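You operate a simulated robot arm through the tools that you are given. There is no shell and no other tool.

You run a simulated robot arm. Do the job below in one go: nothing can be reset, and whatever is moved stays where it is left.

Task
Wipe the grease smear off the bench with the pad from the bench drawer.
Fine: put the pad back and shut the drawer; leave the rollers on the press mat. Where these are worked on the way, their far stop is far enough and under half their travel is too little: bench drawer. What is to be rubbed or washed off counts as gone when no trace of it is left.

It is judged by the outcome, as a careful person would: the job done as asked, and still so three seconds after it is handed in. It fails if anything else is knocked over, pushed out of place, dropped, spilled or broken.

Robot
A 7-joint arm with a three-finger gripper, fixed in place. Base frame: the origin is on the floor under the middle of its stand, x ahead of it, y to its left, z up; the work surface is at about z = 0.853. Lengths are in m, angles in degrees, forces in N, time in s.
It reaches about 1.342 m from its shoulder. Its first joint turns from -166.0 to 166.0 degrees. Payload 2.69 kg.
Tool frame: the origin (TCP) lies between the finger pads and is the grasp point; the fingertips stand 0.03 m ahead of it; z points along the fingers, y is the line along which they close. The gripper opens to 0.128 m; its body begins 0.117 m behind the TCP.
Orientation is that of the tool frame in the base frame, as a unit quaternion [w, x, y, z]. With the fingers straight down and closing along the base's y, the tool's x points along the base's -x, its y along +y and its z along -z.

Tools
- The arm moves only by the tool step_arm. Its argument "moves" is text: rows parted by semicolons, each of 7 numbers parted by spaces: the shift along the tool's x, y, z in m, then the turn, a rotation vector about the tool's x, y, z in degrees, then the finger opening in m, from 0 to 0.128. In form: tx ty tz rx ry rz gripper; .... A call has 1 to 20 rows; each row shifts and turns the commanded pose from where the row before left it, along the tool's axes as they then stand. Each row takes 0.2 s and may step no farther than 0.05 m and 8.6 degrees from the row before; otherwise, or with a gripper value out of range, the whole call is refused. Where a pose cannot be reached the arm comes as near as it can. A force on the tool above 40 N (or 10 N above the force at the start of the call, whichever is more), or a blocked arm, ends the call early, and 0.2 s more pass. Each finger travels about 0.127 m/s and halts on what it meets, pressing with about 21 N; the grip force reading is that of the motor and also rises with nothing between the fingers. The clock runs only during rows and for 0.2 s after the last one: add rows that do not move to give the fingers time. It gives the time, the measured TCP pose, the force on the tool (base axes), the opening and the grip force at its end, in the units of the frame above (readings bear some noise), with the torque about the TCP (base axes, N m) and any sound that the robot's microphone picked up.
- Cameras (640 x 400 px; columns grow to the right, rows downward): "scene" is fixed at [0.2191, 0.4993, 1.3741]; the picture's right is [-0.73, -0.68, 0.00], its down [-0.35, 0.38, -0.86] and it looks along [0.58, -0.63, -0.51] (base axes); focal length 308 px, centre (320, 200). "wrist" rides on the gripper at [0.058, 0.054, -0.131] in the tool frame; the picture's right is [-0.68, 0.74, 0.00], its down [-0.62, -0.57, -0.55] and it looks along [-0.40, -0.37, 0.84] (tool axes); focal length 234 px, centre (320, 200). There is no depth. A picture from a camera that has moved, and an enlarged one, comes with that camera's place and axes in the base frame and with its lens.
- get_image(camera): a new picture of that camera. It takes no simulated time.
- raise_lower(by): moves the trunk up (or, below 0, down) by that many m; the arm rides with it, the base frame stays. It gives what a move gives, with no picture.
- enlarge(camera, box): a new picture of the part [left, top, right, bottom] of that camera's present view, enlarged. It takes no simulated time.
- finish_job(): hands the job in; it is judged then, once.

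Places have to be worked out from the pictures, the camera data and where the tool is seen. Open the gripper and draw the arm clear of the work before you hand the job in, unless the task says otherwise.

The tools are called after "Request:" as a command line: name --argument value ..., lists and objects as JSON in quotes. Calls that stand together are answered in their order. step_arm: Moves the arm, as the interface text tells. Its arguments: {"type":"object","properties":{"moves":{"type":"string"}},"required":["moves"]} The other tools are called the same way: raise_lower (by) moves the trunk up or down; get_image (camera) takes a picture; enlarge (camera, box) takes an enlarged picture of a part of a camera's view; finish_job () hands the job in.

At the start:

```text
time: 0.0
ee_pos: [0.6225, -0.316, 1.1284]
tool_rot: [0.0, 0.0, 1.0, 0.0]
contact_force: [0.6, 1.1, 0.3]
moment: [0.0, -0.02, 0.01]
opening: 0.128
finger_force: 0.0
trunk travel left (down, up): [-0.15, 0.2]
```

scene: 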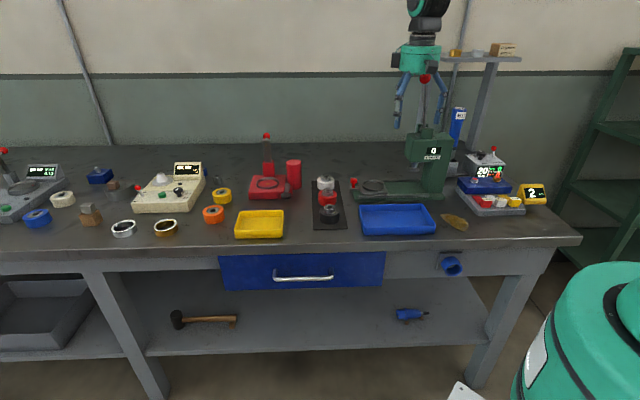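
wrist: 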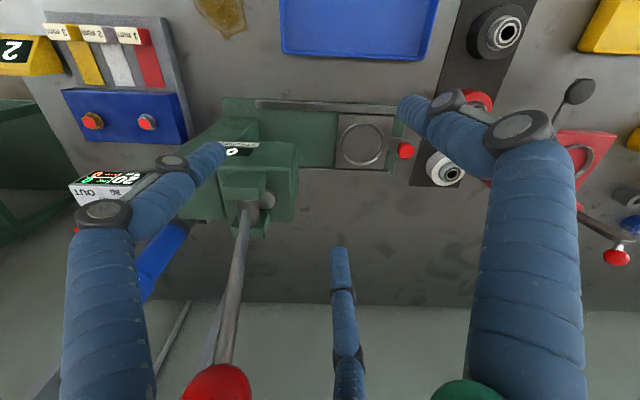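

I start by looking more closely at the scene: the drawer, the stain right of the blue tray, and the things around them.

Request:
enlarge --camera "scene" --box '[200, 140, 360, 300]'

Request:
enlarge --camera "scene" --box '[340, 120, 560, 280]'

Request:
enlarge --camera "wrist" --box '[160, 0, 480, 200]'

Request:
get_image --camera "wrist"

```text
2.50 times, centred on (280, 220) of scene
camera zoom: at [0.2191, 0.4993, 1.3741], right [-0.73, -0.68, 0.0], down [-0.35, 0.38, -0.86], along [0.58, -0.63, -0.51], focal length 769 px, centre (420, 150)
```

zoom: 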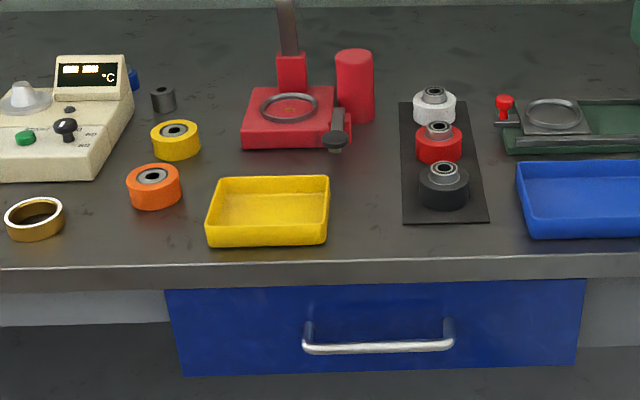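

```text
2.50 times, centred on (450, 200) of scene
camera zoom: at [0.2191, 0.4993, 1.3741], right [-0.73, -0.68, 0.0], down [-0.35, 0.38, -0.86], along [0.58, -0.63, -0.51], focal length 769 px, centre (-5, 200)
```

zoom: 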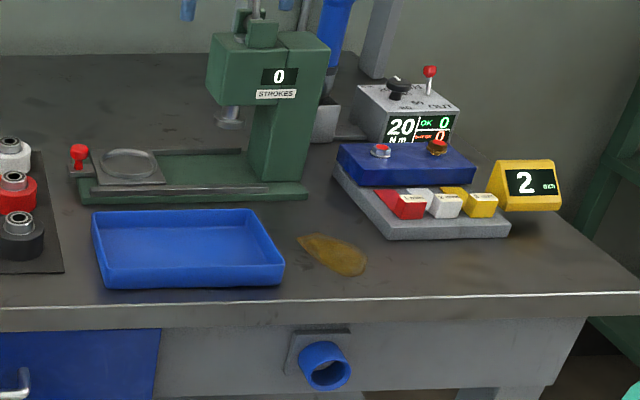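

```text
2.00 times, centred on (320, 100) of wrist
camera zoom: at [0.5626, -0.2614, 1.2584], right [0.68, 0.74, 0.0], down [0.62, -0.57, 0.55], along [0.4, -0.37, -0.84], focal length 468 px, centre (320, 400)
```

zoom: 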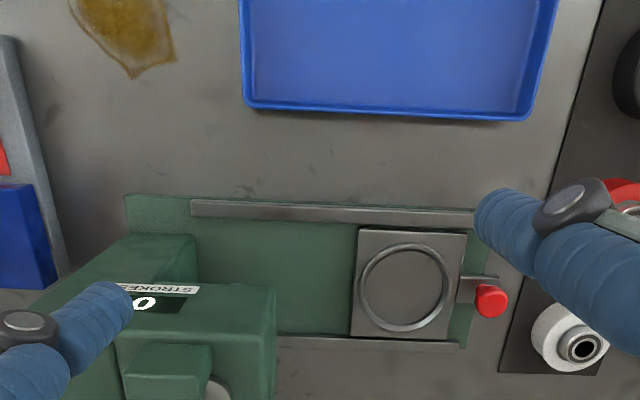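

```text
taken
camera wrist: at [0.5626, -0.2614, 1.2584], right [0.68, 0.74, 0.0], down [0.62, -0.57, 0.55], along [0.4, -0.37, -0.84], focal length 234 px, centre (320, 200)
```

wrist: 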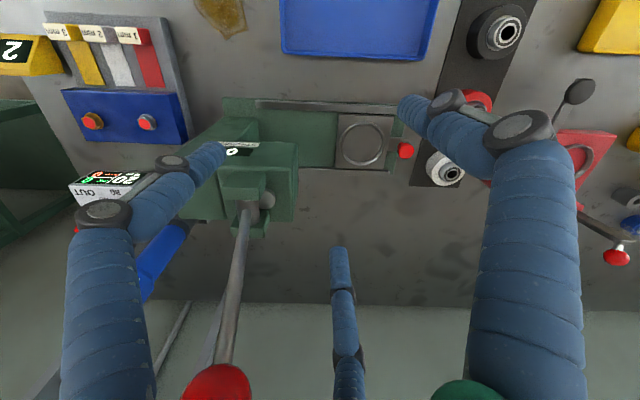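

The press lever with its red knob looks close to the gripper, so I check that before moving anything.

Request:
enlarge --camera "scene" --box '[360, 0, 520, 160]'

Request:
enlarge --camera "wrist" --box '[160, 200, 480, 400]'

```text
2.50 times, centred on (440, 80) of scene
camera zoom: at [0.2191, 0.4993, 1.3741], right [-0.73, -0.68, 0.0], down [-0.35, 0.38, -0.86], along [0.58, -0.63, -0.51], focal length 769 px, centre (20, 500)
```

zoom: 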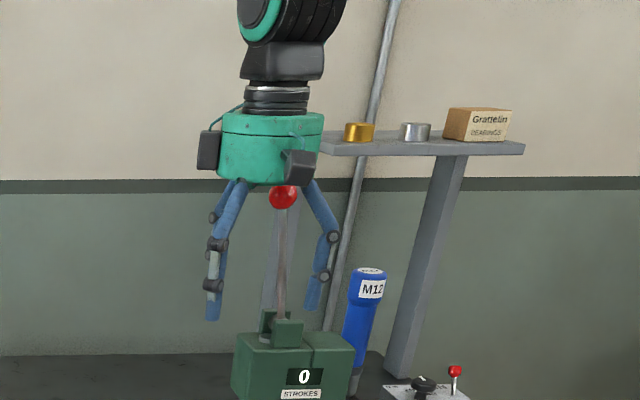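

```text
2.00 times, centred on (320, 300) of wrist
camera zoom: at [0.5626, -0.2614, 1.2584], right [0.68, 0.74, 0.0], down [0.62, -0.57, 0.55], along [0.4, -0.37, -0.84], focal length 468 px, centre (320, 0)
```

zoom: 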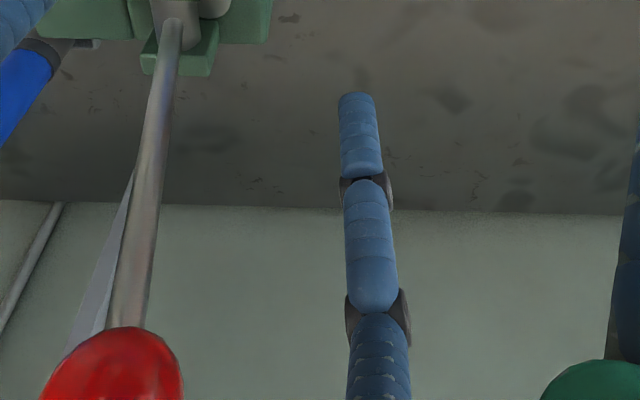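

The press lever's knob lies just beyond the two −y fingers (about y −0.41), so I leave it by moving straight in +y, then yaw the gripper by 45° to line up with the bench.

Request:
step_arm --moves "0 0.03 0 0 0 0 0.128; 0 0.04 0 0 0 0 0.128; 0 0.05 0 0 0 0 0.128; 0 0.05 0 0 0 0 0.128; 0 0.05 0 0 0 0 0.128; 0 0 0 0 0 -7.5 0.128; 0 0 0 0 0 -7.5 0.128; 0 0 0 0 0 -7.5 0.128; 0 0 0 0 0 -7.5 0.128; 0 0 0 0 0 -7.5 0.128; 0 0 0 0 0 -7.5 0.128"

Request:
get_image --camera "wrist"

Request:
get_image --camera "scene"

```text
time: 2.4
ee_pos: [0.6233, -0.0945, 1.1271]
tool_rot: [0.0, -0.384, 0.923, 0.0]
contact_force: [-0.4, 0.4, -0.8]
moment: [-0.02, -0.03, -0.01]
opening: 0.1281
finger_force: 0.1
trunk travel left (down, up): [-0.15, 0.2]
```

```text
taken
camera wrist: at [0.5417, -0.0979, 1.258], right [-0.05, 1.0, 0.0], down [0.84, 0.04, 0.55], along [0.55, 0.02, -0.84], focal length 234 px, centre (320, 200)
```

wrist: 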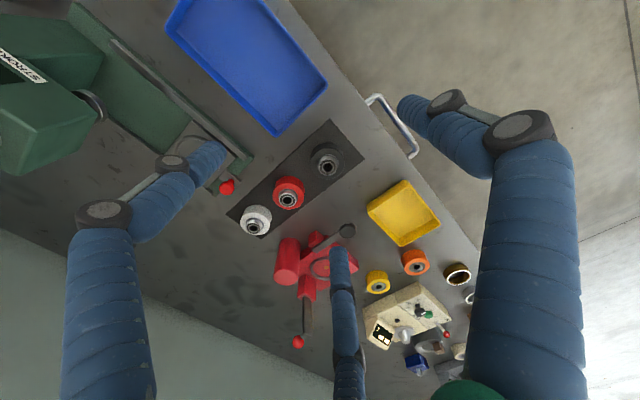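

```text
taken
```

scene: 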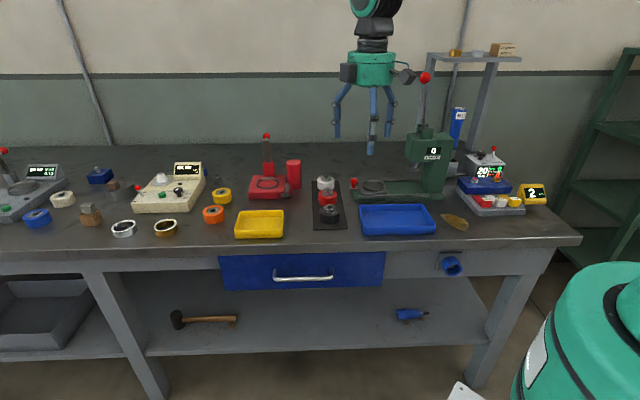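

The gripper is now lined up with the bench. I enlarge the wrist picture around the drawer handle to fix its place.

Request:
enlarge --camera "wrist" --box '[300, 40, 500, 240]'

Request:
enlarge --camera "scene" --box '[240, 230, 360, 300]'

```text
2.00 times, centred on (400, 140) of wrist
camera zoom: at [0.5417, -0.0979, 1.258], right [-0.05, 1.0, 0.0], down [0.84, 0.04, 0.55], along [0.55, 0.02, -0.84], focal length 468 px, centre (160, 320)
```

zoom: 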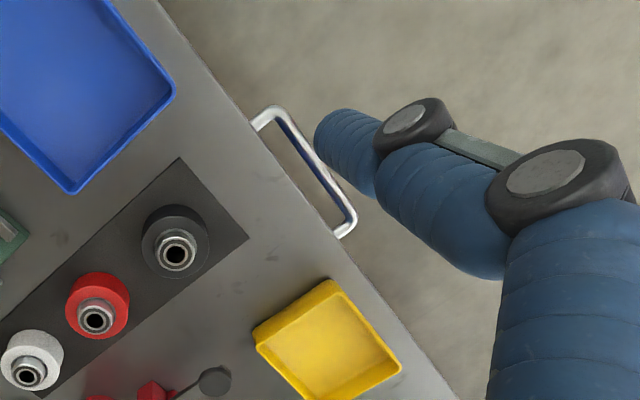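

```text
5.33 times, centred on (300, 265) of scene
camera zoom: at [0.2191, 0.4993, 1.3741], right [-0.73, -0.68, 0.0], down [-0.35, 0.38, -0.86], along [0.58, -0.63, -0.51], focal length 1641 px, centre (427, -147)
```

zoom: 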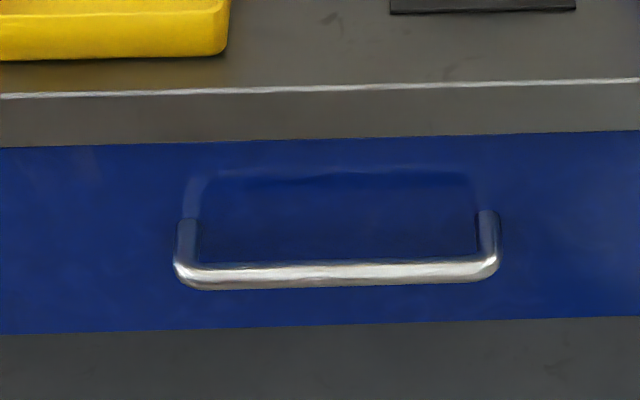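

From both cameras the handle bar sits at about (u 0.527 along the bench, depth 0.424, z 0.748), roughly 1.1 cm thick with a 4 cm standoff. I back away from the bench, pitch the fingers to horizontal, and look.

Request:
step_arm --moves "-0.0255 0.0385 0 0 0 0 0.128; -0.0255 0.0385 0 0 0 0 0.128; -0.0255 0.0385 0 0 0 0 0.128; -0.0255 0.0385 0 0 0 0 0.128; -0.0255 0.0385 0 0 0 0 0.128; -0.0255 0.0385 0 0 0 0 0.128; 0 0 0 7.5 0 0 0.128; 0 0 0 7.5 0 0 0.128; 0 0 0 7.5 0 0 0.128; 0 0 0 7.5 0 0 0.128; 0 0 0 7.5 0 0 0.128; 0 0 0 7.5 0 0 0.128; 0 0 0 7.5 0 0 0.128; 0 0 0 7.5 0 0 0.128; 0 0 0 7.5 0 0 0.128; 0 0 0 7.5 0 0 0.128; 0 0 0 7.5 0 0 0.128; 0 0 0 7.5 0 0 0.128"

Request:
get_image --camera "scene"

Request:
get_image --camera "wrist"

```text
time: 6.2
ee_pos: [0.5644, 0.1761, 1.1281]
tool_rot: [-0.272, 0.27, -0.652, 0.654]
contact_force: [0.9, -0.6, 1.1]
moment: [0.0, 0.0, 0.01]
opening: 0.1277
finger_force: 0.0
trunk travel left (down, up): [-0.15, 0.2]
```

```text
taken
```

scene: 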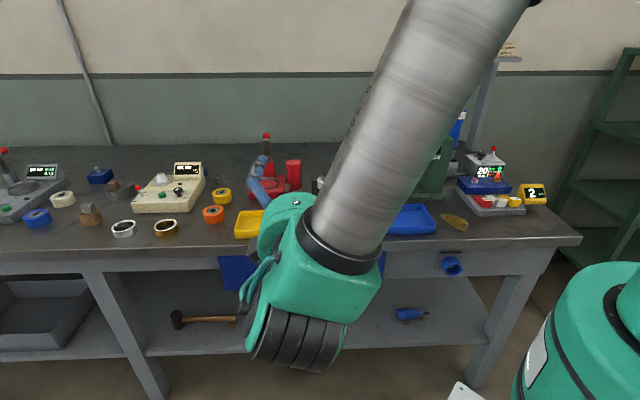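

```text
taken
camera wrist: at [0.431, 0.228, 1.0743], right [0.48, 0.48, -0.74], down [0.05, 0.82, 0.56], along [0.88, -0.3, 0.37], focal length 234 px, centre (320, 200)
```

wrist: 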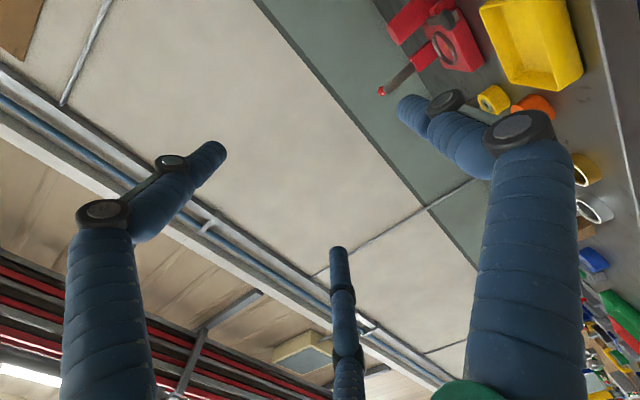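

The fingers now point horizontally at the bench front. I lower straight down to handle height with the gripper partly closed, still about 0.12 m clear of the bar.

Request:
step_arm --moves "0 0.05 0 0 0 0 0.08; -0.003 0.05 0 0 0 0 0.08; 0 0.05 0 0 0 0 0.08; 0 0.05 0 0 0 0 0.08; 0 0.05 0 0 0 0 0.08; 0 0.05 0 0 0 0 0.08; 0 0.05 0 0 0 0 0.08; 0 0.03 0 0 0 0 0.08; 0 0 0 0 0 0 0.08"

Request:
get_image --camera "scene"

Request:
get_image --camera "wrist"

```text
time: 8.2
ee_pos: [0.5672, 0.1818, 0.7451]
tool_rot: [0.271, -0.271, 0.653, -0.653]
contact_force: [-0.4, 0.6, -0.1]
moment: [-0.03, -0.04, -0.02]
opening: 0.0801
finger_force: 0.1
trunk travel left (down, up): [-0.15, 0.2]
```

```text
taken
```

scene: 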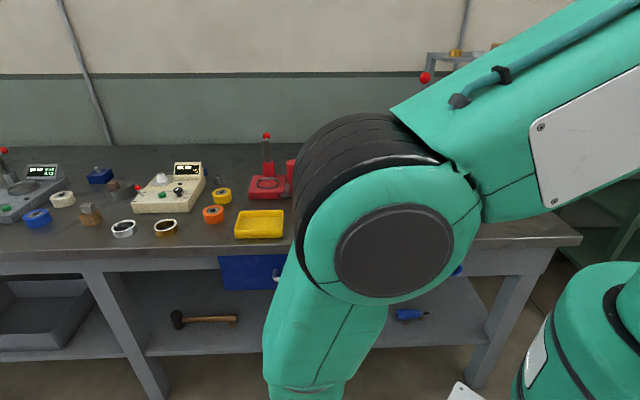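

```text
taken
camera wrist: at [0.4323, 0.2328, 0.6916], right [0.48, 0.48, -0.74], down [0.05, 0.82, 0.57], along [0.88, -0.3, 0.37], focal length 234 px, centre (320, 200)
```

wrist: 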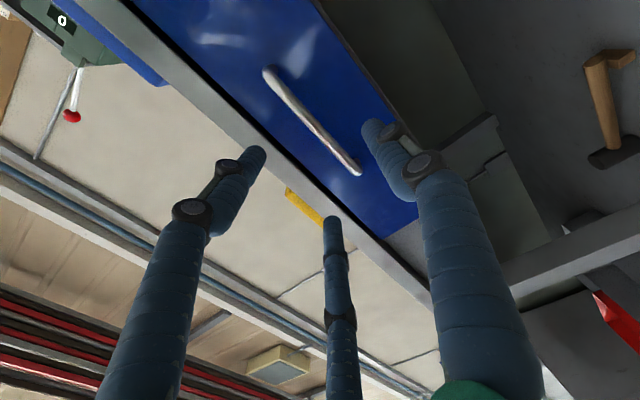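

The wrist view confirms the bar at z ≈ 0.748, u 0.45–0.61, depth 0.424. I advance so the bar lies just inside the fingertips, then close on it.

Request:
step_arm --moves "0 -0.002 0.04 0 0 0 0.08; 0 0 0.04 0 0 0 0.08; 0 0 0.03 0 0 0 0.08; 0 0 0.015 0 0 0 0.08; 0 0 0.01 0 0 0 0.08; 0 0 0 0 0 0 0.08"

Request:
get_image --camera "wrist"

```text
time: 9.6
ee_pos: [0.6665, 0.0826, 0.7494]
tool_rot: [0.27, -0.271, 0.653, -0.653]
contact_force: [-1.0, -0.4, 1.1]
moment: [0.0, 0.01, 0.01]
opening: 0.0798
finger_force: 0.0
trunk travel left (down, up): [-0.15, 0.2]
```

```text
taken
camera wrist: at [0.5313, 0.1342, 0.6953], right [0.48, 0.48, -0.74], down [0.05, 0.82, 0.57], along [0.88, -0.3, 0.37], focal length 234 px, centre (320, 200)
```

wrist: 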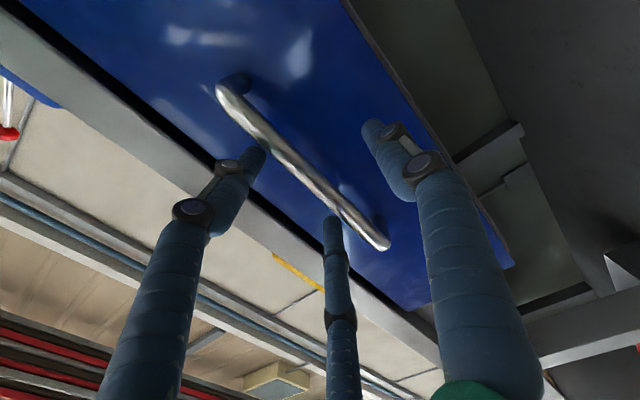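

The bar now passes between the two upper fingers and the lower thumb. I close the gripper on it.

Request:
step_arm --moves "0 0 0 0 0 0 0.04; 0 0 0 0 0 0 0.0; 0 0 0 0 0 0 0.0; 0 0 0 0 0 0 0.0"

Request:
get_image --camera "wrist"

```text
time: 10.2
ee_pos: [0.6657, 0.0819, 0.754]
tool_rot: [-0.272, 0.267, -0.652, 0.656]
contact_force: [-13.7, -0.1, 22.7]
moment: [-0.31, 0.09, -0.59]
opening: 0.0227
finger_force: 20.7
trunk travel left (down, up): [-0.15, 0.2]
stopped in row 2: the force on the tool passed its limit at 51 N (the readings are from after the stop); the commanded pose is now the measured one
```

```text
taken
camera wrist: at [0.5317, 0.134, 0.6993], right [0.49, 0.47, -0.73], down [0.05, 0.83, 0.56], along [0.87, -0.31, 0.38], focal length 234 px, centre (320, 200)
```

wrist: 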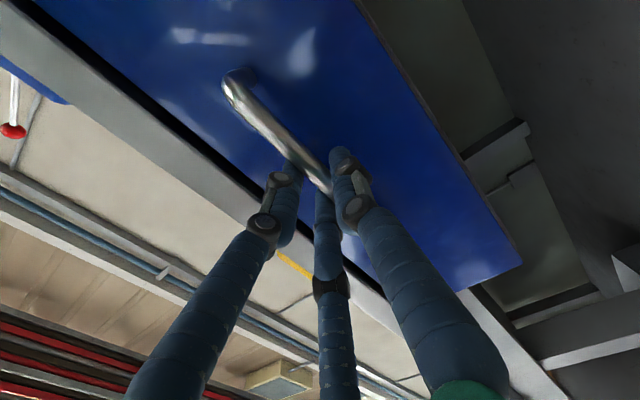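

The fingers have met the bar, but an upward force of about 23 N shows it is off-centre between them. I ease the tool a few millimetres upward with the grip held to balance that.

Request:
step_arm --moves "0 -0.002 0 0 0 0 0.0; 0 -0.002 0 0 0 0 0.0; 0 0 0 0 0 0 0.0"

Request:
enlarge --camera "wrist" --box '[200, 40, 440, 280]'

```text
time: 11.0
ee_pos: [0.6661, 0.0812, 0.7546]
tool_rot: [-0.271, 0.269, -0.652, 0.655]
contact_force: [-19.7, 7.8, -6.2]
moment: [0.14, 0.12, 0.1]
opening: 0.0222
finger_force: 44.2
trunk travel left (down, up): [-0.15, 0.2]
```

```text
1.67 times, centred on (320, 160) of wrist
camera zoom: at [0.5314, 0.1336, 0.7001], right [0.48, 0.47, -0.74], down [0.05, 0.83, 0.56], along [0.87, -0.31, 0.38], focal length 390 px, centre (320, 267)
```

zoom: 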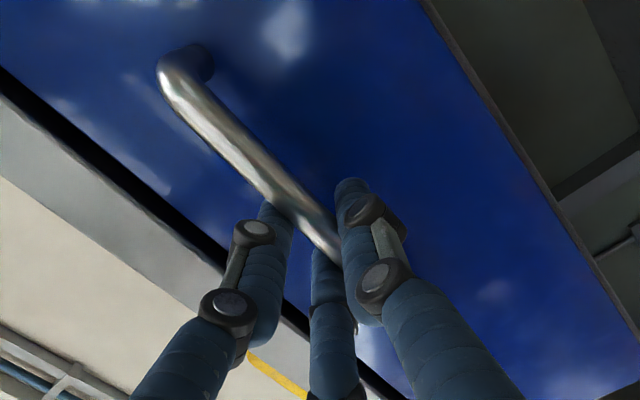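

The grip on the bar is now balanced (44 N grip, little vertical load). I pull the drawer slowly straight out.

Request:
step_arm --moves "0 0 -0.01 0 0 0 0.0; 0 0 -0.015 0 0 0 0.0; 0 0 -0.02 0 0 0 0.0; 0 0 -0.02 0 0 0 0.0; 0 0 -0.02 0 0 0 0.0"

Request:
get_image --camera "wrist"

```text
time: 12.2
ee_pos: [0.6076, 0.1415, 0.7551]
tool_rot: [-0.27, 0.269, -0.652, 0.656]
contact_force: [-5.5, -1.4, -29.2]
moment: [0.15, 0.19, 0.68]
opening: 0.022
finger_force: 45.3
trunk travel left (down, up): [-0.15, 0.2]
```

```text
taken
camera wrist: at [0.4722, 0.1928, 0.7002], right [0.48, 0.47, -0.74], down [0.05, 0.83, 0.56], along [0.88, -0.31, 0.38], focal length 234 px, centre (320, 200)
```

wrist: 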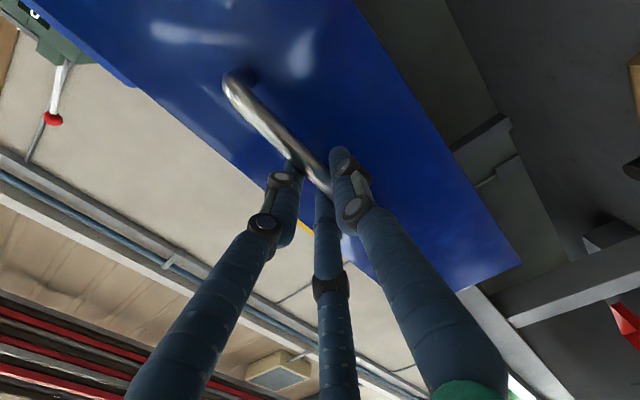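

The drawer is following (pulled about 8 cm). I relieve the vertical load by a couple of millimetres and keep pulling.

Request:
step_arm --moves "0 0.002 -0.015 0 0 0 0.0; 0 0.001 -0.02 0 0 0 0.0; 0 0 -0.025 0 0 0 0.0; 0 0 -0.025 0 0 0 0.0; 0 0 -0.025 0 0 0 0.0; 0 0 -0.025 0 0 0 0.0"

Request:
get_image --camera "wrist"

Request:
get_image --camera "scene"

```text
time: 13.4
ee_pos: [0.5331, 0.2154, 0.7542]
tool_rot: [-0.27, 0.268, -0.652, 0.656]
contact_force: [-2.7, -6.5, 11.8]
moment: [-0.48, 0.06, 0.0]
opening: 0.0217
finger_force: 44.7
trunk travel left (down, up): [-0.15, 0.2]
stopped in row 6: the force on the tool passed its limit at 41 N (the readings are from after the stop); the commanded pose is now the measured one
```

```text
taken
camera wrist: at [0.3979, 0.2679, 0.6994], right [0.49, 0.47, -0.74], down [0.05, 0.83, 0.56], along [0.87, -0.31, 0.38], focal length 234 px, centre (320, 200)
```

wrist: 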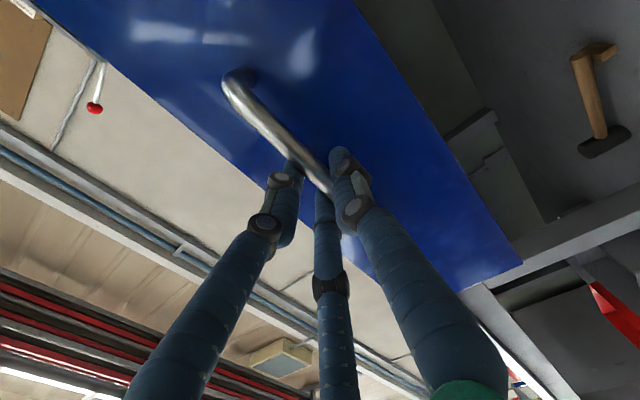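

```text
taken
```

scene: 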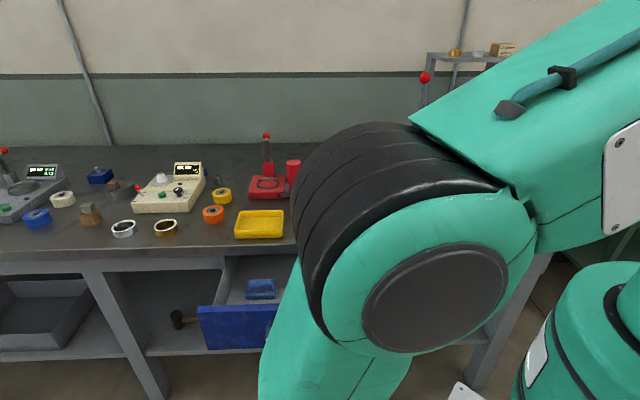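

The drawer is out about 0.19 m and the pull met resistance; the blue pad is visible inside. I pull a little more to see whether this is the far stop.

Request:
step_arm --moves "0 0 -0.008 0 0 0 0.0; 0 0 -0.008 0 0 0 0.0; 0 0 -0.008 0 0 0 0.0"

Request:
get_image --camera "wrist"

```text
time: 14.2
ee_pos: [0.5141, 0.2331, 0.7551]
tool_rot: [-0.271, 0.268, -0.651, 0.657]
contact_force: [-9.8, -7.0, 32.2]
moment: [-0.46, -0.03, -0.54]
opening: 0.0219
finger_force: 44.8
trunk travel left (down, up): [-0.15, 0.2]
```

```text
taken
camera wrist: at [0.3795, 0.2863, 0.6991], right [0.49, 0.47, -0.73], down [0.05, 0.83, 0.56], along [0.87, -0.31, 0.38], focal length 234 px, centre (320, 200)
```

wrist: 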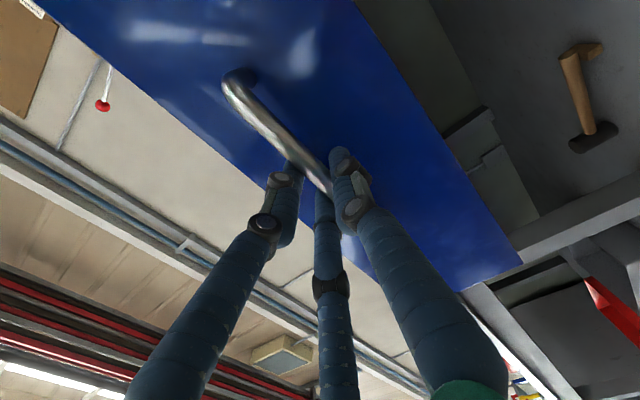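

It still moves (about 0.215 m out now); the earlier stop came from vertical load. I lift a little to unload and continue pulling.

Request:
step_arm --moves "0 -0.0025 0 0 0 0 0.0; 0 -0.0005 -0.01 0 0 0 0.0; 0 0 -0.015 0 0 0 0.0; 0 0 -0.015 0 0 0 0.0; 0 0 -0.015 0 0 0 0.0; 0 0 -0.015 0 0 0 0.0"

Request:
get_image --camera "wrist"

Request:
get_image --camera "scene"

```text
time: 15.6
ee_pos: [0.466, 0.2806, 0.755]
tool_rot: [-0.269, 0.268, -0.651, 0.657]
contact_force: [-13.9, -11.9, -33.9]
moment: [0.13, 0.26, 0.35]
opening: 0.0221
finger_force: 45.3
trunk travel left (down, up): [-0.15, 0.2]
```

```text
taken
camera wrist: at [0.3319, 0.3337, 0.6999], right [0.48, 0.47, -0.74], down [0.05, 0.83, 0.56], along [0.87, -0.31, 0.38], focal length 234 px, centre (320, 200)
```

wrist: 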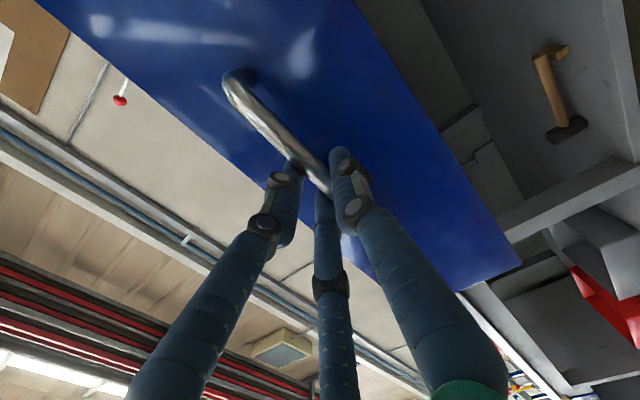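

```text
taken
```

scene: 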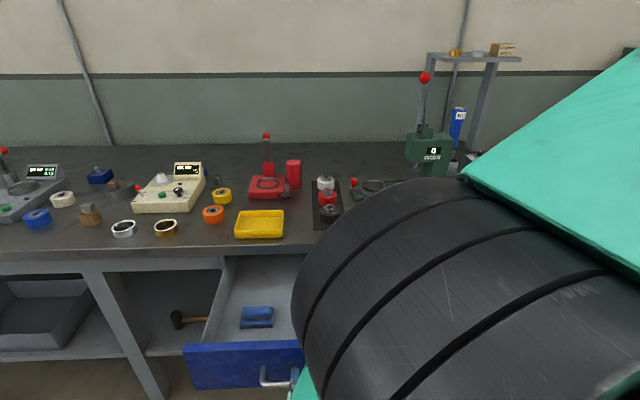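

Now about 0.28 m out, with the pad lying near the drawer front. I unload the vertical force and pull a bit further toward the far stop, so there's more room in front of the bench edge.

Request:
step_arm --moves "0 0.002 0 0 0 0 0.0; 0 0.001 -0.01 0 0 0 0.0; 0 0 -0.015 0 0 0 0.0; 0 0 -0.015 0 0 0 0.0; 0 0 -0.015 0 0 0 0.0"

Request:
get_image --camera "scene"

```text
time: 16.4
ee_pos: [0.4535, 0.2956, 0.7551]
tool_rot: [-0.271, 0.266, -0.65, 0.659]
contact_force: [0.6, -4.8, 8.1]
moment: [-0.22, -0.07, -0.49]
opening: 0.0224
finger_force: 45.2
trunk travel left (down, up): [-0.15, 0.2]
stopped in row 3: the force on the tool passed its limit at 54 N (the readings are from after the stop); the commanded pose is now the measured one
```

```text
taken
```

scene: 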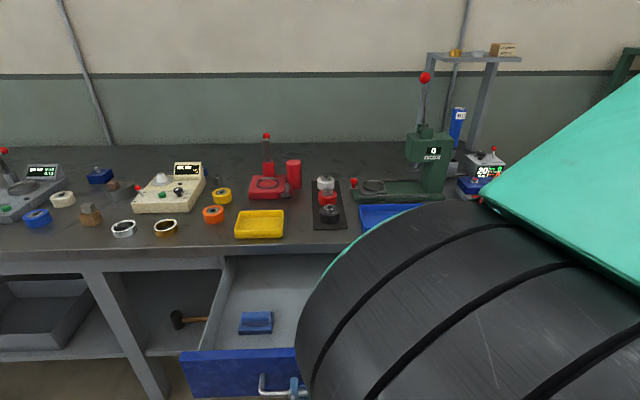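

A firm stop at about 0.30 m out, probably the far stop. I check with one tiny pull.

Request:
step_arm --moves "0 0 -0.004 0 0 0 0.0; 0 0 -0.004 0 0 0 0.0"

Request:
get_image --camera "wrist"

```text
time: 16.7
ee_pos: [0.4528, 0.296, 0.7543]
tool_rot: [-0.27, 0.266, -0.648, 0.66]
contact_force: [12.1, -7.5, 6.0]
moment: [-0.32, -0.08, 0.22]
opening: 0.0221
finger_force: 44.6
trunk travel left (down, up): [-0.15, 0.2]
stopped in row 1: the force on the tool passed its limit at 53 N (the readings are from after the stop); the commanded pose is now the measured one
```

```text
taken
camera wrist: at [0.3191, 0.3478, 0.6984], right [0.49, 0.47, -0.74], down [0.05, 0.83, 0.56], along [0.87, -0.31, 0.39], focal length 234 px, centre (320, 200)
```

wrist: 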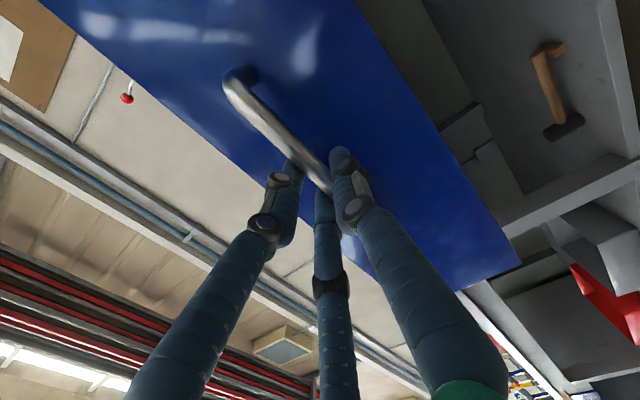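

That confirms the far stop. I open the gripper and retreat straight out from the bar.

Request:
step_arm --moves "0 0 0 0 0 0 0.05; 0 0 0 0 0 0 0.08; 0 0 0 0 0 0 0.08; 0 0 -0.015 0 0 0 0.08; 0 0 -0.02 0 0 0 0.08; 0 0 -0.02 0 0 0 0.08; 0 0 0 0 0 0 0.08"

Request:
get_image --camera "wrist"

```text
time: 18.3
ee_pos: [0.4139, 0.3353, 0.7544]
tool_rot: [-0.272, 0.265, -0.649, 0.66]
contact_force: [0.3, 1.1, -0.4]
moment: [0.0, 0.0, 0.02]
opening: 0.08
finger_force: 0.0
trunk travel left (down, up): [-0.15, 0.2]
```

```text
taken
camera wrist: at [0.2793, 0.3874, 0.6975], right [0.49, 0.47, -0.74], down [0.05, 0.83, 0.56], along [0.87, -0.31, 0.39], focal length 234 px, centre (320, 200)
```

wrist: 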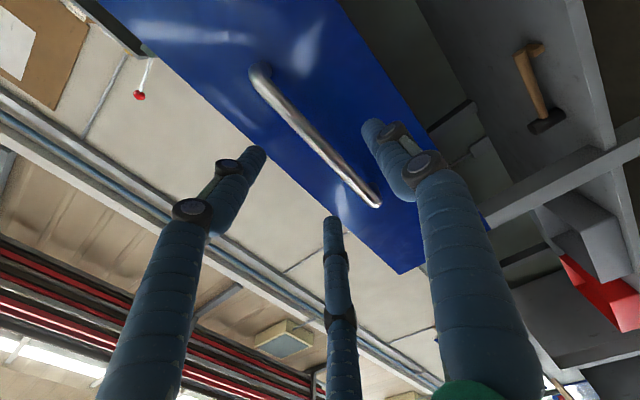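

Clear of the handle. I raise the arm, then pitch the fingers back to pointing down.

Request:
step_arm --moves "0 -0.05 0 0 0 0 0.1; 0 -0.05 0 0 0 0 0.128; 0 -0.05 0 0 0 0 0.128; 0 -0.05 0 0 0 0 0.128; 0 -0.05 0 0 0 0 0.128; 0 -0.05 0 0 0 0 0.128; 0 -0.04 0 0 0 0 0.128; 0 0 0 -7.6 0 0 0.128; 0 0 0 -7.6 0 0 0.128; 0 0 0 -7.6 0 0 0.128; 0 0 0 -7.6 0 0 0.128; 0 0 0 -7.6 0 0 0.128; 0 0 0 -7.6 0 0 0.128; 0 0 0 -7.6 0 0 0.128; 0 0 0 -7.6 0 0 0.128; 0 0 0 -7.6 0 0 0.128; 0 0 0 -7.6 0 0 0.128; 0 0 0 -7.6 0 0 0.128; 0 0 0 -7.4 0 0 0.128; 0 0 0 0 0 0 0.128"

Request:
get_image --camera "wrist"

Request:
get_image --camera "scene"

```text
time: 22.5
ee_pos: [0.4094, 0.3395, 1.0926]
tool_rot: [0.001, -0.379, 0.925, 0.001]
contact_force: [0.9, 0.1, 0.2]
moment: [0.0, 0.04, -0.01]
opening: 0.1281
finger_force: 0.0
trunk travel left (down, up): [-0.15, 0.2]
```

```text
taken
camera wrist: at [0.3303, 0.337, 1.2241], right [-0.04, 1.0, 0.0], down [0.84, 0.03, 0.55], along [0.55, 0.02, -0.84], focal length 234 px, centre (320, 200)
```

wrist: 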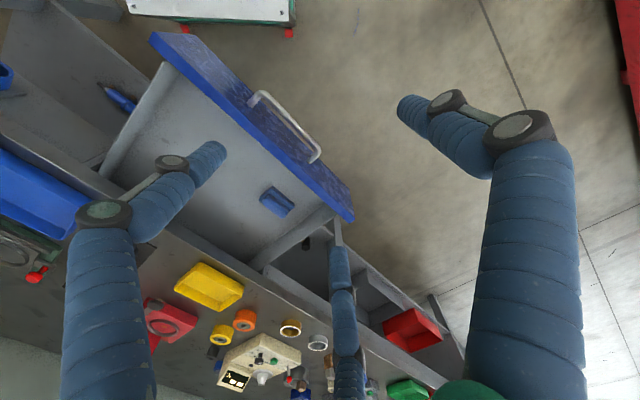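

```text
taken
```

scene: 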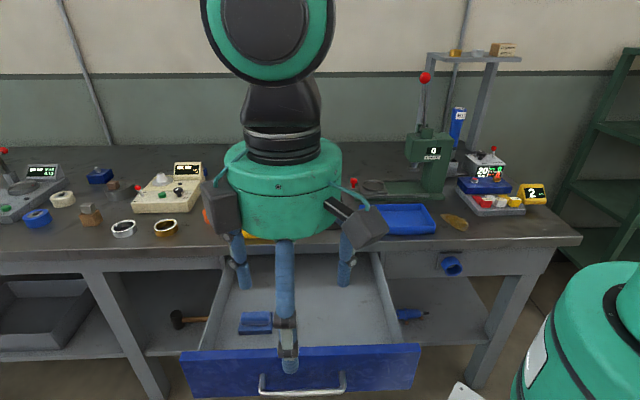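

The drawer is fully out with the pad in its front-left part. I enlarge both views to measure the pad.

Request:
enlarge --camera "wrist" --box '[220, 160, 340, 240]'

Request:
enlarge --camera "scene" --box '[180, 280, 310, 400]'

```text
5.00 times, centred on (280, 200) of wrist
camera zoom: at [0.3303, 0.337, 1.2241], right [-0.04, 1.0, 0.0], down [0.84, 0.03, 0.55], along [0.55, 0.02, -0.84], focal length 1171 px, centre (520, 200)
```

zoom: 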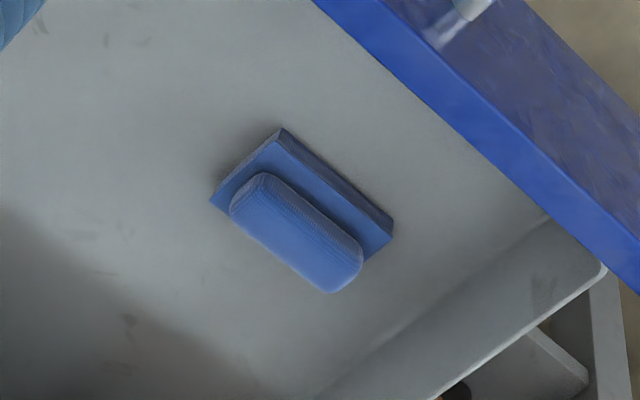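

```text
3.33 times, centred on (245, 340) of scene
camera zoom: at [0.2191, 0.4993, 1.3741], right [-0.73, -0.68, 0.0], down [-0.35, 0.38, -0.86], along [0.58, -0.63, -0.51], focal length 1025 px, centre (570, -267)
```

zoom: 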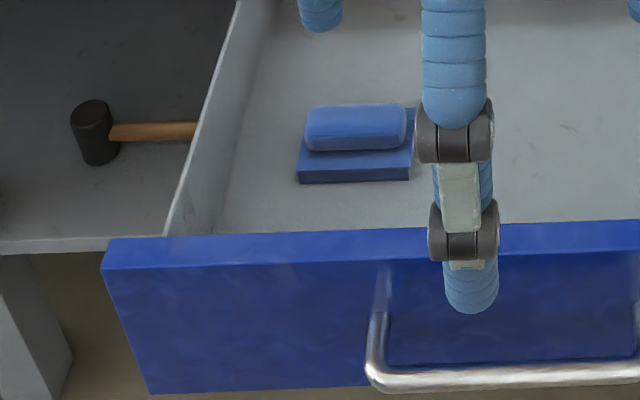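

Pad: base about 0.083 × 0.056 m with a grip bar along the bench direction, centred near u 0.652, depth 0.323. I move above it at z ≈ 0.95 with a narrower opening and look again.

Request:
step_arm --moves "-0.0175 -0.039 0.02 0 0 -0.5 0.1; -0.0175 -0.039 0.02 0 0 0 0.08; -0.0175 -0.039 0.02 0 0 0 0.08; -0.0175 -0.039 0.02 0 0 0 0.08; -0.0175 -0.039 0.02 0 0 0 0.08; -0.0175 -0.039 0.02 0 0 0 0.08; -0.0175 -0.039 0.02 0 0 0 0.08; 0 0 0 0 0 0 0.08"

Request:
get_image --camera "wrist"

Request:
get_image --camera "scene"

```text
time: 24.3
ee_pos: [0.6861, 0.2312, 0.955]
tool_rot: [0.0, -0.384, 0.923, 0.002]
contact_force: [0.5, 0.2, 0.4]
moment: [0.04, 0.07, -0.02]
opening: 0.08
finger_force: 0.1
trunk travel left (down, up): [-0.15, 0.2]
```

```text
taken
camera wrist: at [0.6063, 0.2288, 1.0865], right [-0.04, 1.0, 0.0], down [0.84, 0.04, 0.55], along [0.55, 0.03, -0.84], focal length 234 px, centre (320, 200)
```

wrist: 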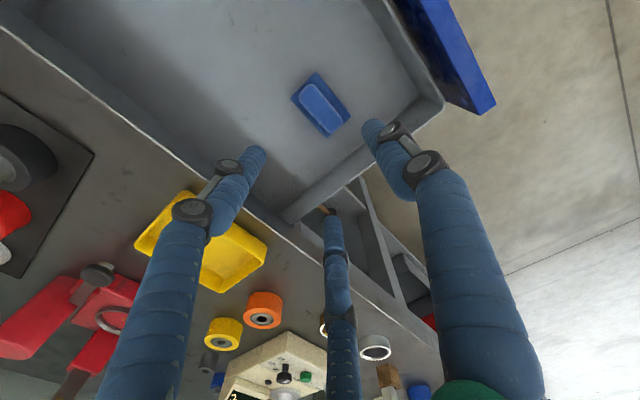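

```text
taken
```

scene: 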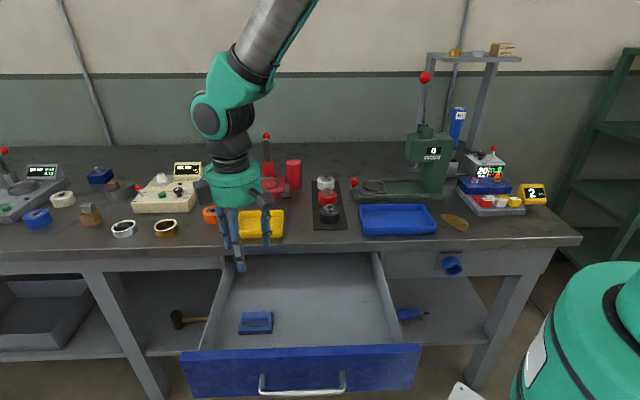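

Good, both views are unobstructed. I enlarge them to measure the pad's height and grip accurately.

Request:
enlarge --camera "wrist" --box '[270, 55, 370, 155]'

Request:
enlarge --camera "scene" --box '[225, 295, 289, 345]'

```text
4.00 times, centred on (320, 105) of wrist
camera zoom: at [0.6063, 0.2288, 1.0865], right [-0.04, 1.0, 0.0], down [0.84, 0.04, 0.55], along [0.55, 0.03, -0.84], focal length 937 px, centre (320, 580)
```

zoom: 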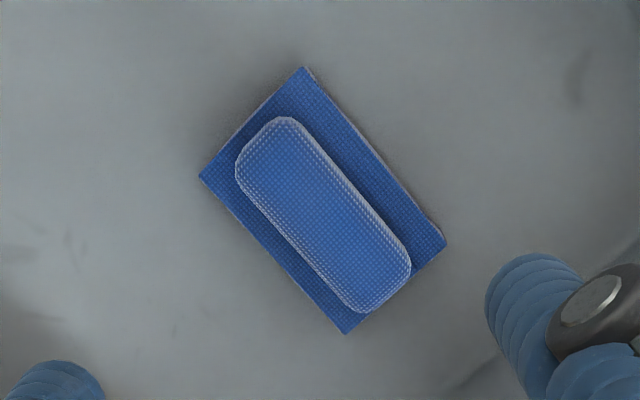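

```text
8.00 times, centred on (257, 320) of scene
camera zoom: at [0.2191, 0.4993, 1.3741], right [-0.73, -0.68, 0.0], down [-0.35, 0.38, -0.86], along [0.58, -0.63, -0.51], focal length 2461 px, centre (824, -760)
```

zoom: 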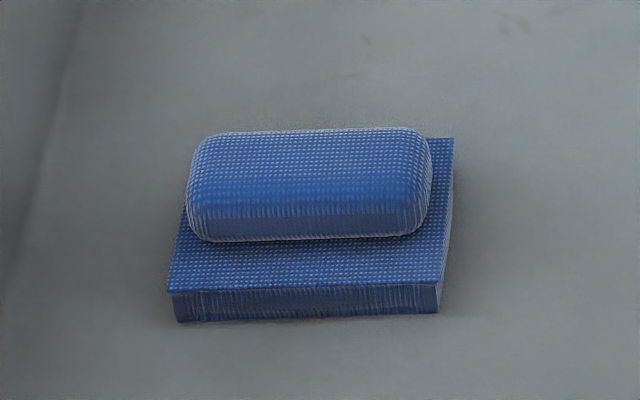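

The pad's base top is near z 0.71, the grip bar about 0.029 wide up to z ≈ 0.738, centred at u 0.6505, depth 0.317. I centre over it and descend to just above gripping height.

Request:
step_arm --moves "-0.002 0.005 0.04 0 0 0 0.075; 0 0 0.045 0 0 0 0.075; 0 0 0.045 0 0 0 0.075; 0 0 0.045 0 0 0 0.075; 0 0 0.02 0 0 0 0.075; 0 0 0.005 0 0 0 0.075; 0 0 0 0 0 0 0.075"

Request:
get_image --camera "wrist"

Request:
enlarge --camera "scene" --box '[190, 230, 320, 350]'

```text
time: 25.9
ee_pos: [0.6872, 0.2367, 0.7559]
tool_rot: [0.002, -0.383, 0.924, 0.0]
contact_force: [-4.2, -8.2, 22.3]
moment: [-0.85, 0.23, 0.03]
opening: 0.0911
finger_force: 10.7
trunk travel left (down, up): [-0.15, 0.2]
```

```text
taken
camera wrist: at [0.6055, 0.2331, 0.8865], right [-0.04, 1.0, 0.0], down [0.83, 0.04, 0.55], along [0.55, 0.03, -0.84], focal length 234 px, centre (320, 200)
```

wrist: 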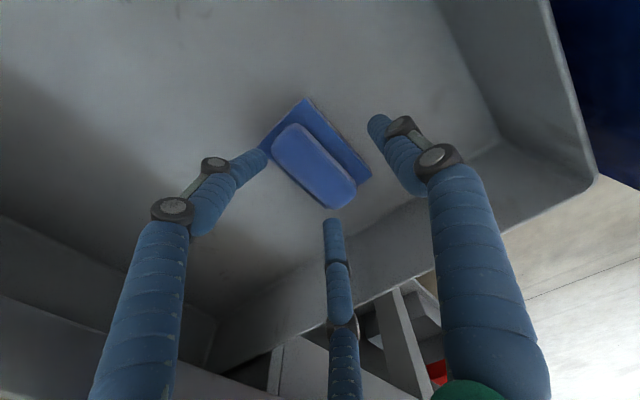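

```text
3.33 times, centred on (255, 290) of scene
camera zoom: at [0.2191, 0.4993, 1.3741], right [-0.73, -0.68, 0.0], down [-0.35, 0.38, -0.86], along [0.58, -0.63, -0.51], focal length 1025 px, centre (537, -100)
```

zoom: 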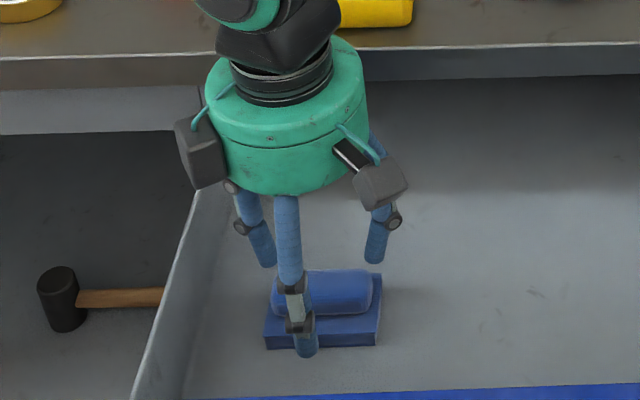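

One fingertip is already resting on a corner of the pad's base (22 N up), so this is the lowest height. I lift 5 mm, and since the three fingers close radially I shift a few millimetres toward the bench so thumb and fingers meet the grip bar evenly.

Request:
step_arm --moves "0 0 -0.006 0 0 0 0.085; 0.003 -0.006 0 0 0 0 0.075; 0 0 0 0 0 0 0.075"

Request:
get_image --camera "wrist"

Request:
enlarge --camera "scene" --box '[215, 270, 315, 350]'

```text
time: 26.7
ee_pos: [0.6893, 0.2304, 0.7622]
tool_rot: [0.001, -0.384, 0.923, 0.0]
contact_force: [1.9, 1.0, 6.4]
moment: [0.01, -0.15, 0.08]
opening: 0.0776
finger_force: 0.9
trunk travel left (down, up): [-0.15, 0.2]
```

```text
taken
camera wrist: at [0.6083, 0.2271, 0.8919], right [-0.04, 1.0, 0.0], down [0.83, 0.04, 0.55], along [0.55, 0.03, -0.84], focal length 234 px, centre (320, 200)
```

wrist: 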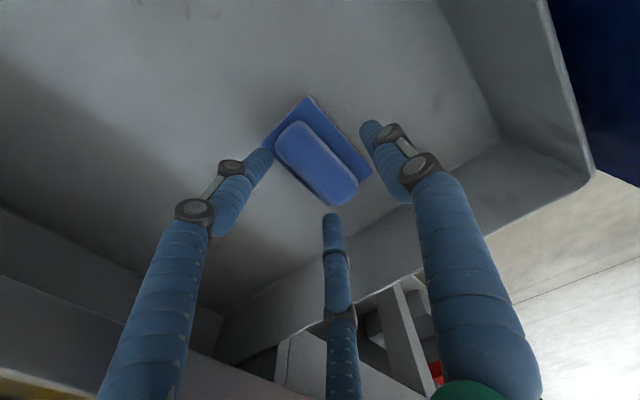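

```text
5.00 times, centred on (265, 310) of scene
camera zoom: at [0.2191, 0.4993, 1.3741], right [-0.73, -0.68, 0.0], down [-0.35, 0.38, -0.86], along [0.58, -0.63, -0.51], focal length 1538 px, centre (595, -350)
```

zoom: 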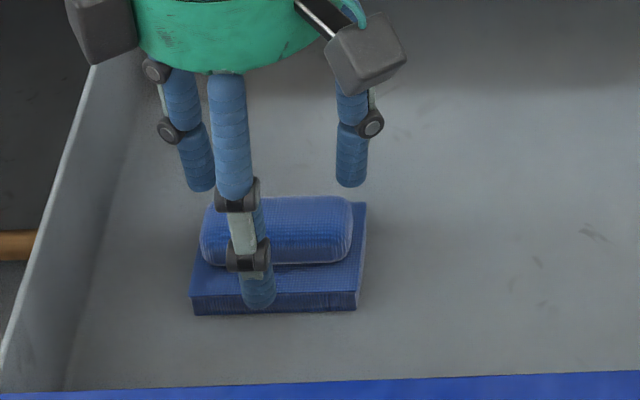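

The tip was actually resting on the grip bar's rounded end, not the base, because the opening was too narrow. I lift a little, open to 0.10, and descend again to tips just above the base.

Request:
step_arm --moves "0 0 -0.015 0 0 0 0.1; 0 0 0 0 0 0 0.105; 0 0 0.015 0 0 0 0.105; 0 0 0.006 0 0 0 0.105; 0 0 0.004 0 0 0 0.105; 0 0 0 0 0 0 0.105"

Request:
get_image --camera "wrist"

Request:
enlarge --camera "scene" --box '[215, 270, 315, 350]'

```text
time: 28.1
ee_pos: [0.6908, 0.2321, 0.7513]
tool_rot: [0.0, -0.383, 0.924, 0.002]
contact_force: [0.2, 0.1, -0.1]
moment: [-0.01, -0.03, -0.02]
opening: 0.1048
finger_force: 0.1
trunk travel left (down, up): [-0.15, 0.2]
```

```text
taken
camera wrist: at [0.6093, 0.2292, 0.882], right [-0.04, 1.0, 0.0], down [0.84, 0.04, 0.55], along [0.55, 0.03, -0.84], focal length 234 px, centre (320, 200)
```

wrist: 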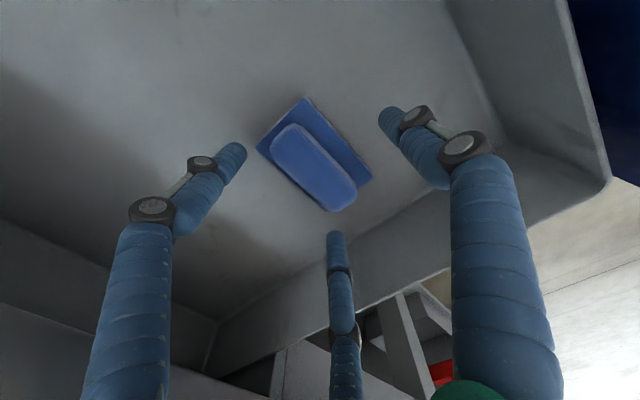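

```text
5.00 times, centred on (265, 310) of scene
camera zoom: at [0.2191, 0.4993, 1.3741], right [-0.73, -0.68, 0.0], down [-0.35, 0.38, -0.86], along [0.58, -0.63, -0.51], focal length 1538 px, centre (595, -350)
```

zoom: 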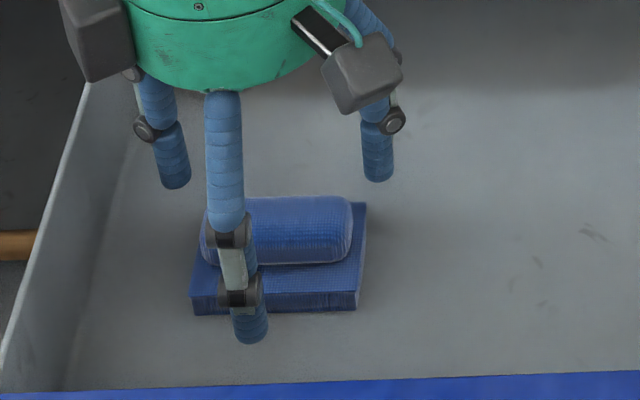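

No contact now; tips are just above the pad's base on both sides of the grip bar. I lower 3 mm more and close on the grip.

Request:
step_arm --moves "0.002 0 0.003 0 0 0 0.105; 0 0 0 0 0 0 0.08; 0 0 0 0 0 0 0.06; 0 0 0 0 0 0 0.045; 0 0 0 0 0 0 0.035; 0 0 0 0 0 0 0.03"

Request:
get_image --camera "wrist"

Request:
enlarge --camera "scene" --box '[215, 270, 315, 350]'

```text
time: 29.5
ee_pos: [0.6882, 0.2313, 0.7468]
tool_rot: [0.0, -0.384, 0.923, 0.0]
contact_force: [0.6, 0.9, 0.9]
moment: [0.06, 0.05, 0.0]
opening: 0.0436
finger_force: 21.1
trunk travel left (down, up): [-0.15, 0.2]
```

```text
taken
camera wrist: at [0.608, 0.2275, 0.8783], right [-0.04, 1.0, 0.0], down [0.84, 0.04, 0.55], along [0.55, 0.03, -0.84], focal length 234 px, centre (320, 200)
```

wrist: 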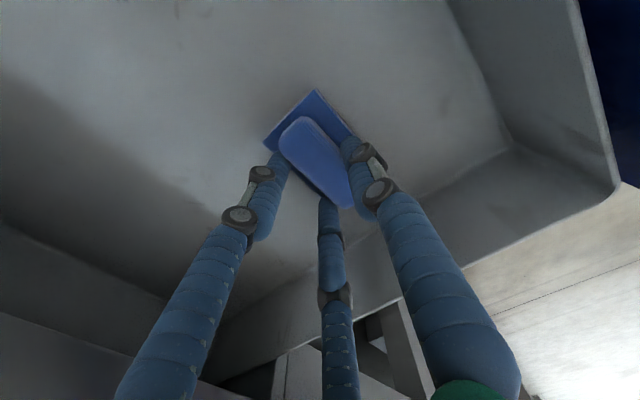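

```text
5.00 times, centred on (265, 310) of scene
camera zoom: at [0.2191, 0.4993, 1.3741], right [-0.73, -0.68, 0.0], down [-0.35, 0.38, -0.86], along [0.58, -0.63, -0.51], focal length 1538 px, centre (595, -350)
```

zoom: 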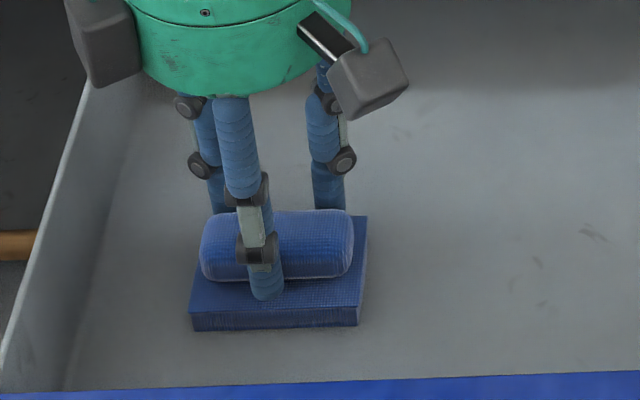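

The grip bar is held (opening 0.044, 21 N). I firm up the grip and lift the pad straight out of the drawer.

Request:
step_arm --moves "0 0 0 0 0 0 0.0; 0 0 -0.01 0 0 0 0.0; 0 0 -0.02 0 0 0 0.0; 0 0 -0.04 0 0 0 0.0; 0 0 -0.05 0 0 0 0.0; 0 0 -0.05 0 0 0 0.0; 0 0 -0.05 0 0 0 0.0; 0 0 -0.05 0 0 0 0.0; 0 0 0 0 0 0 0.0"

Request:
get_image --camera "wrist"

Request:
get_image --camera "scene"

```text
time: 31.5
ee_pos: [0.6877, 0.2298, 1.0199]
tool_rot: [0.001, -0.383, 0.924, 0.001]
contact_force: [0.2, -0.8, -0.7]
moment: [0.01, -0.05, -0.01]
opening: 0.0437
finger_force: 21.4
trunk travel left (down, up): [-0.15, 0.2]
```

```text
taken
camera wrist: at [0.6075, 0.2267, 1.1509], right [-0.04, 1.0, 0.0], down [0.84, 0.04, 0.55], along [0.55, 0.03, -0.84], focal length 234 px, centre (320, 200)
```

wrist: 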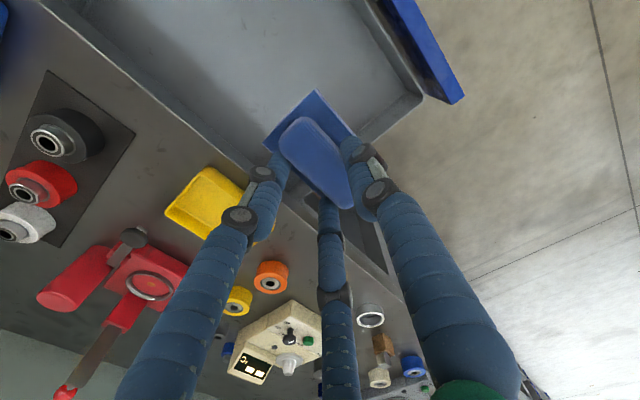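

```text
taken
```

scene: 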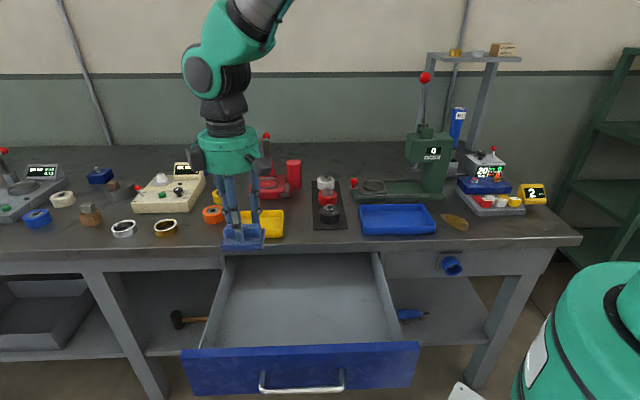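

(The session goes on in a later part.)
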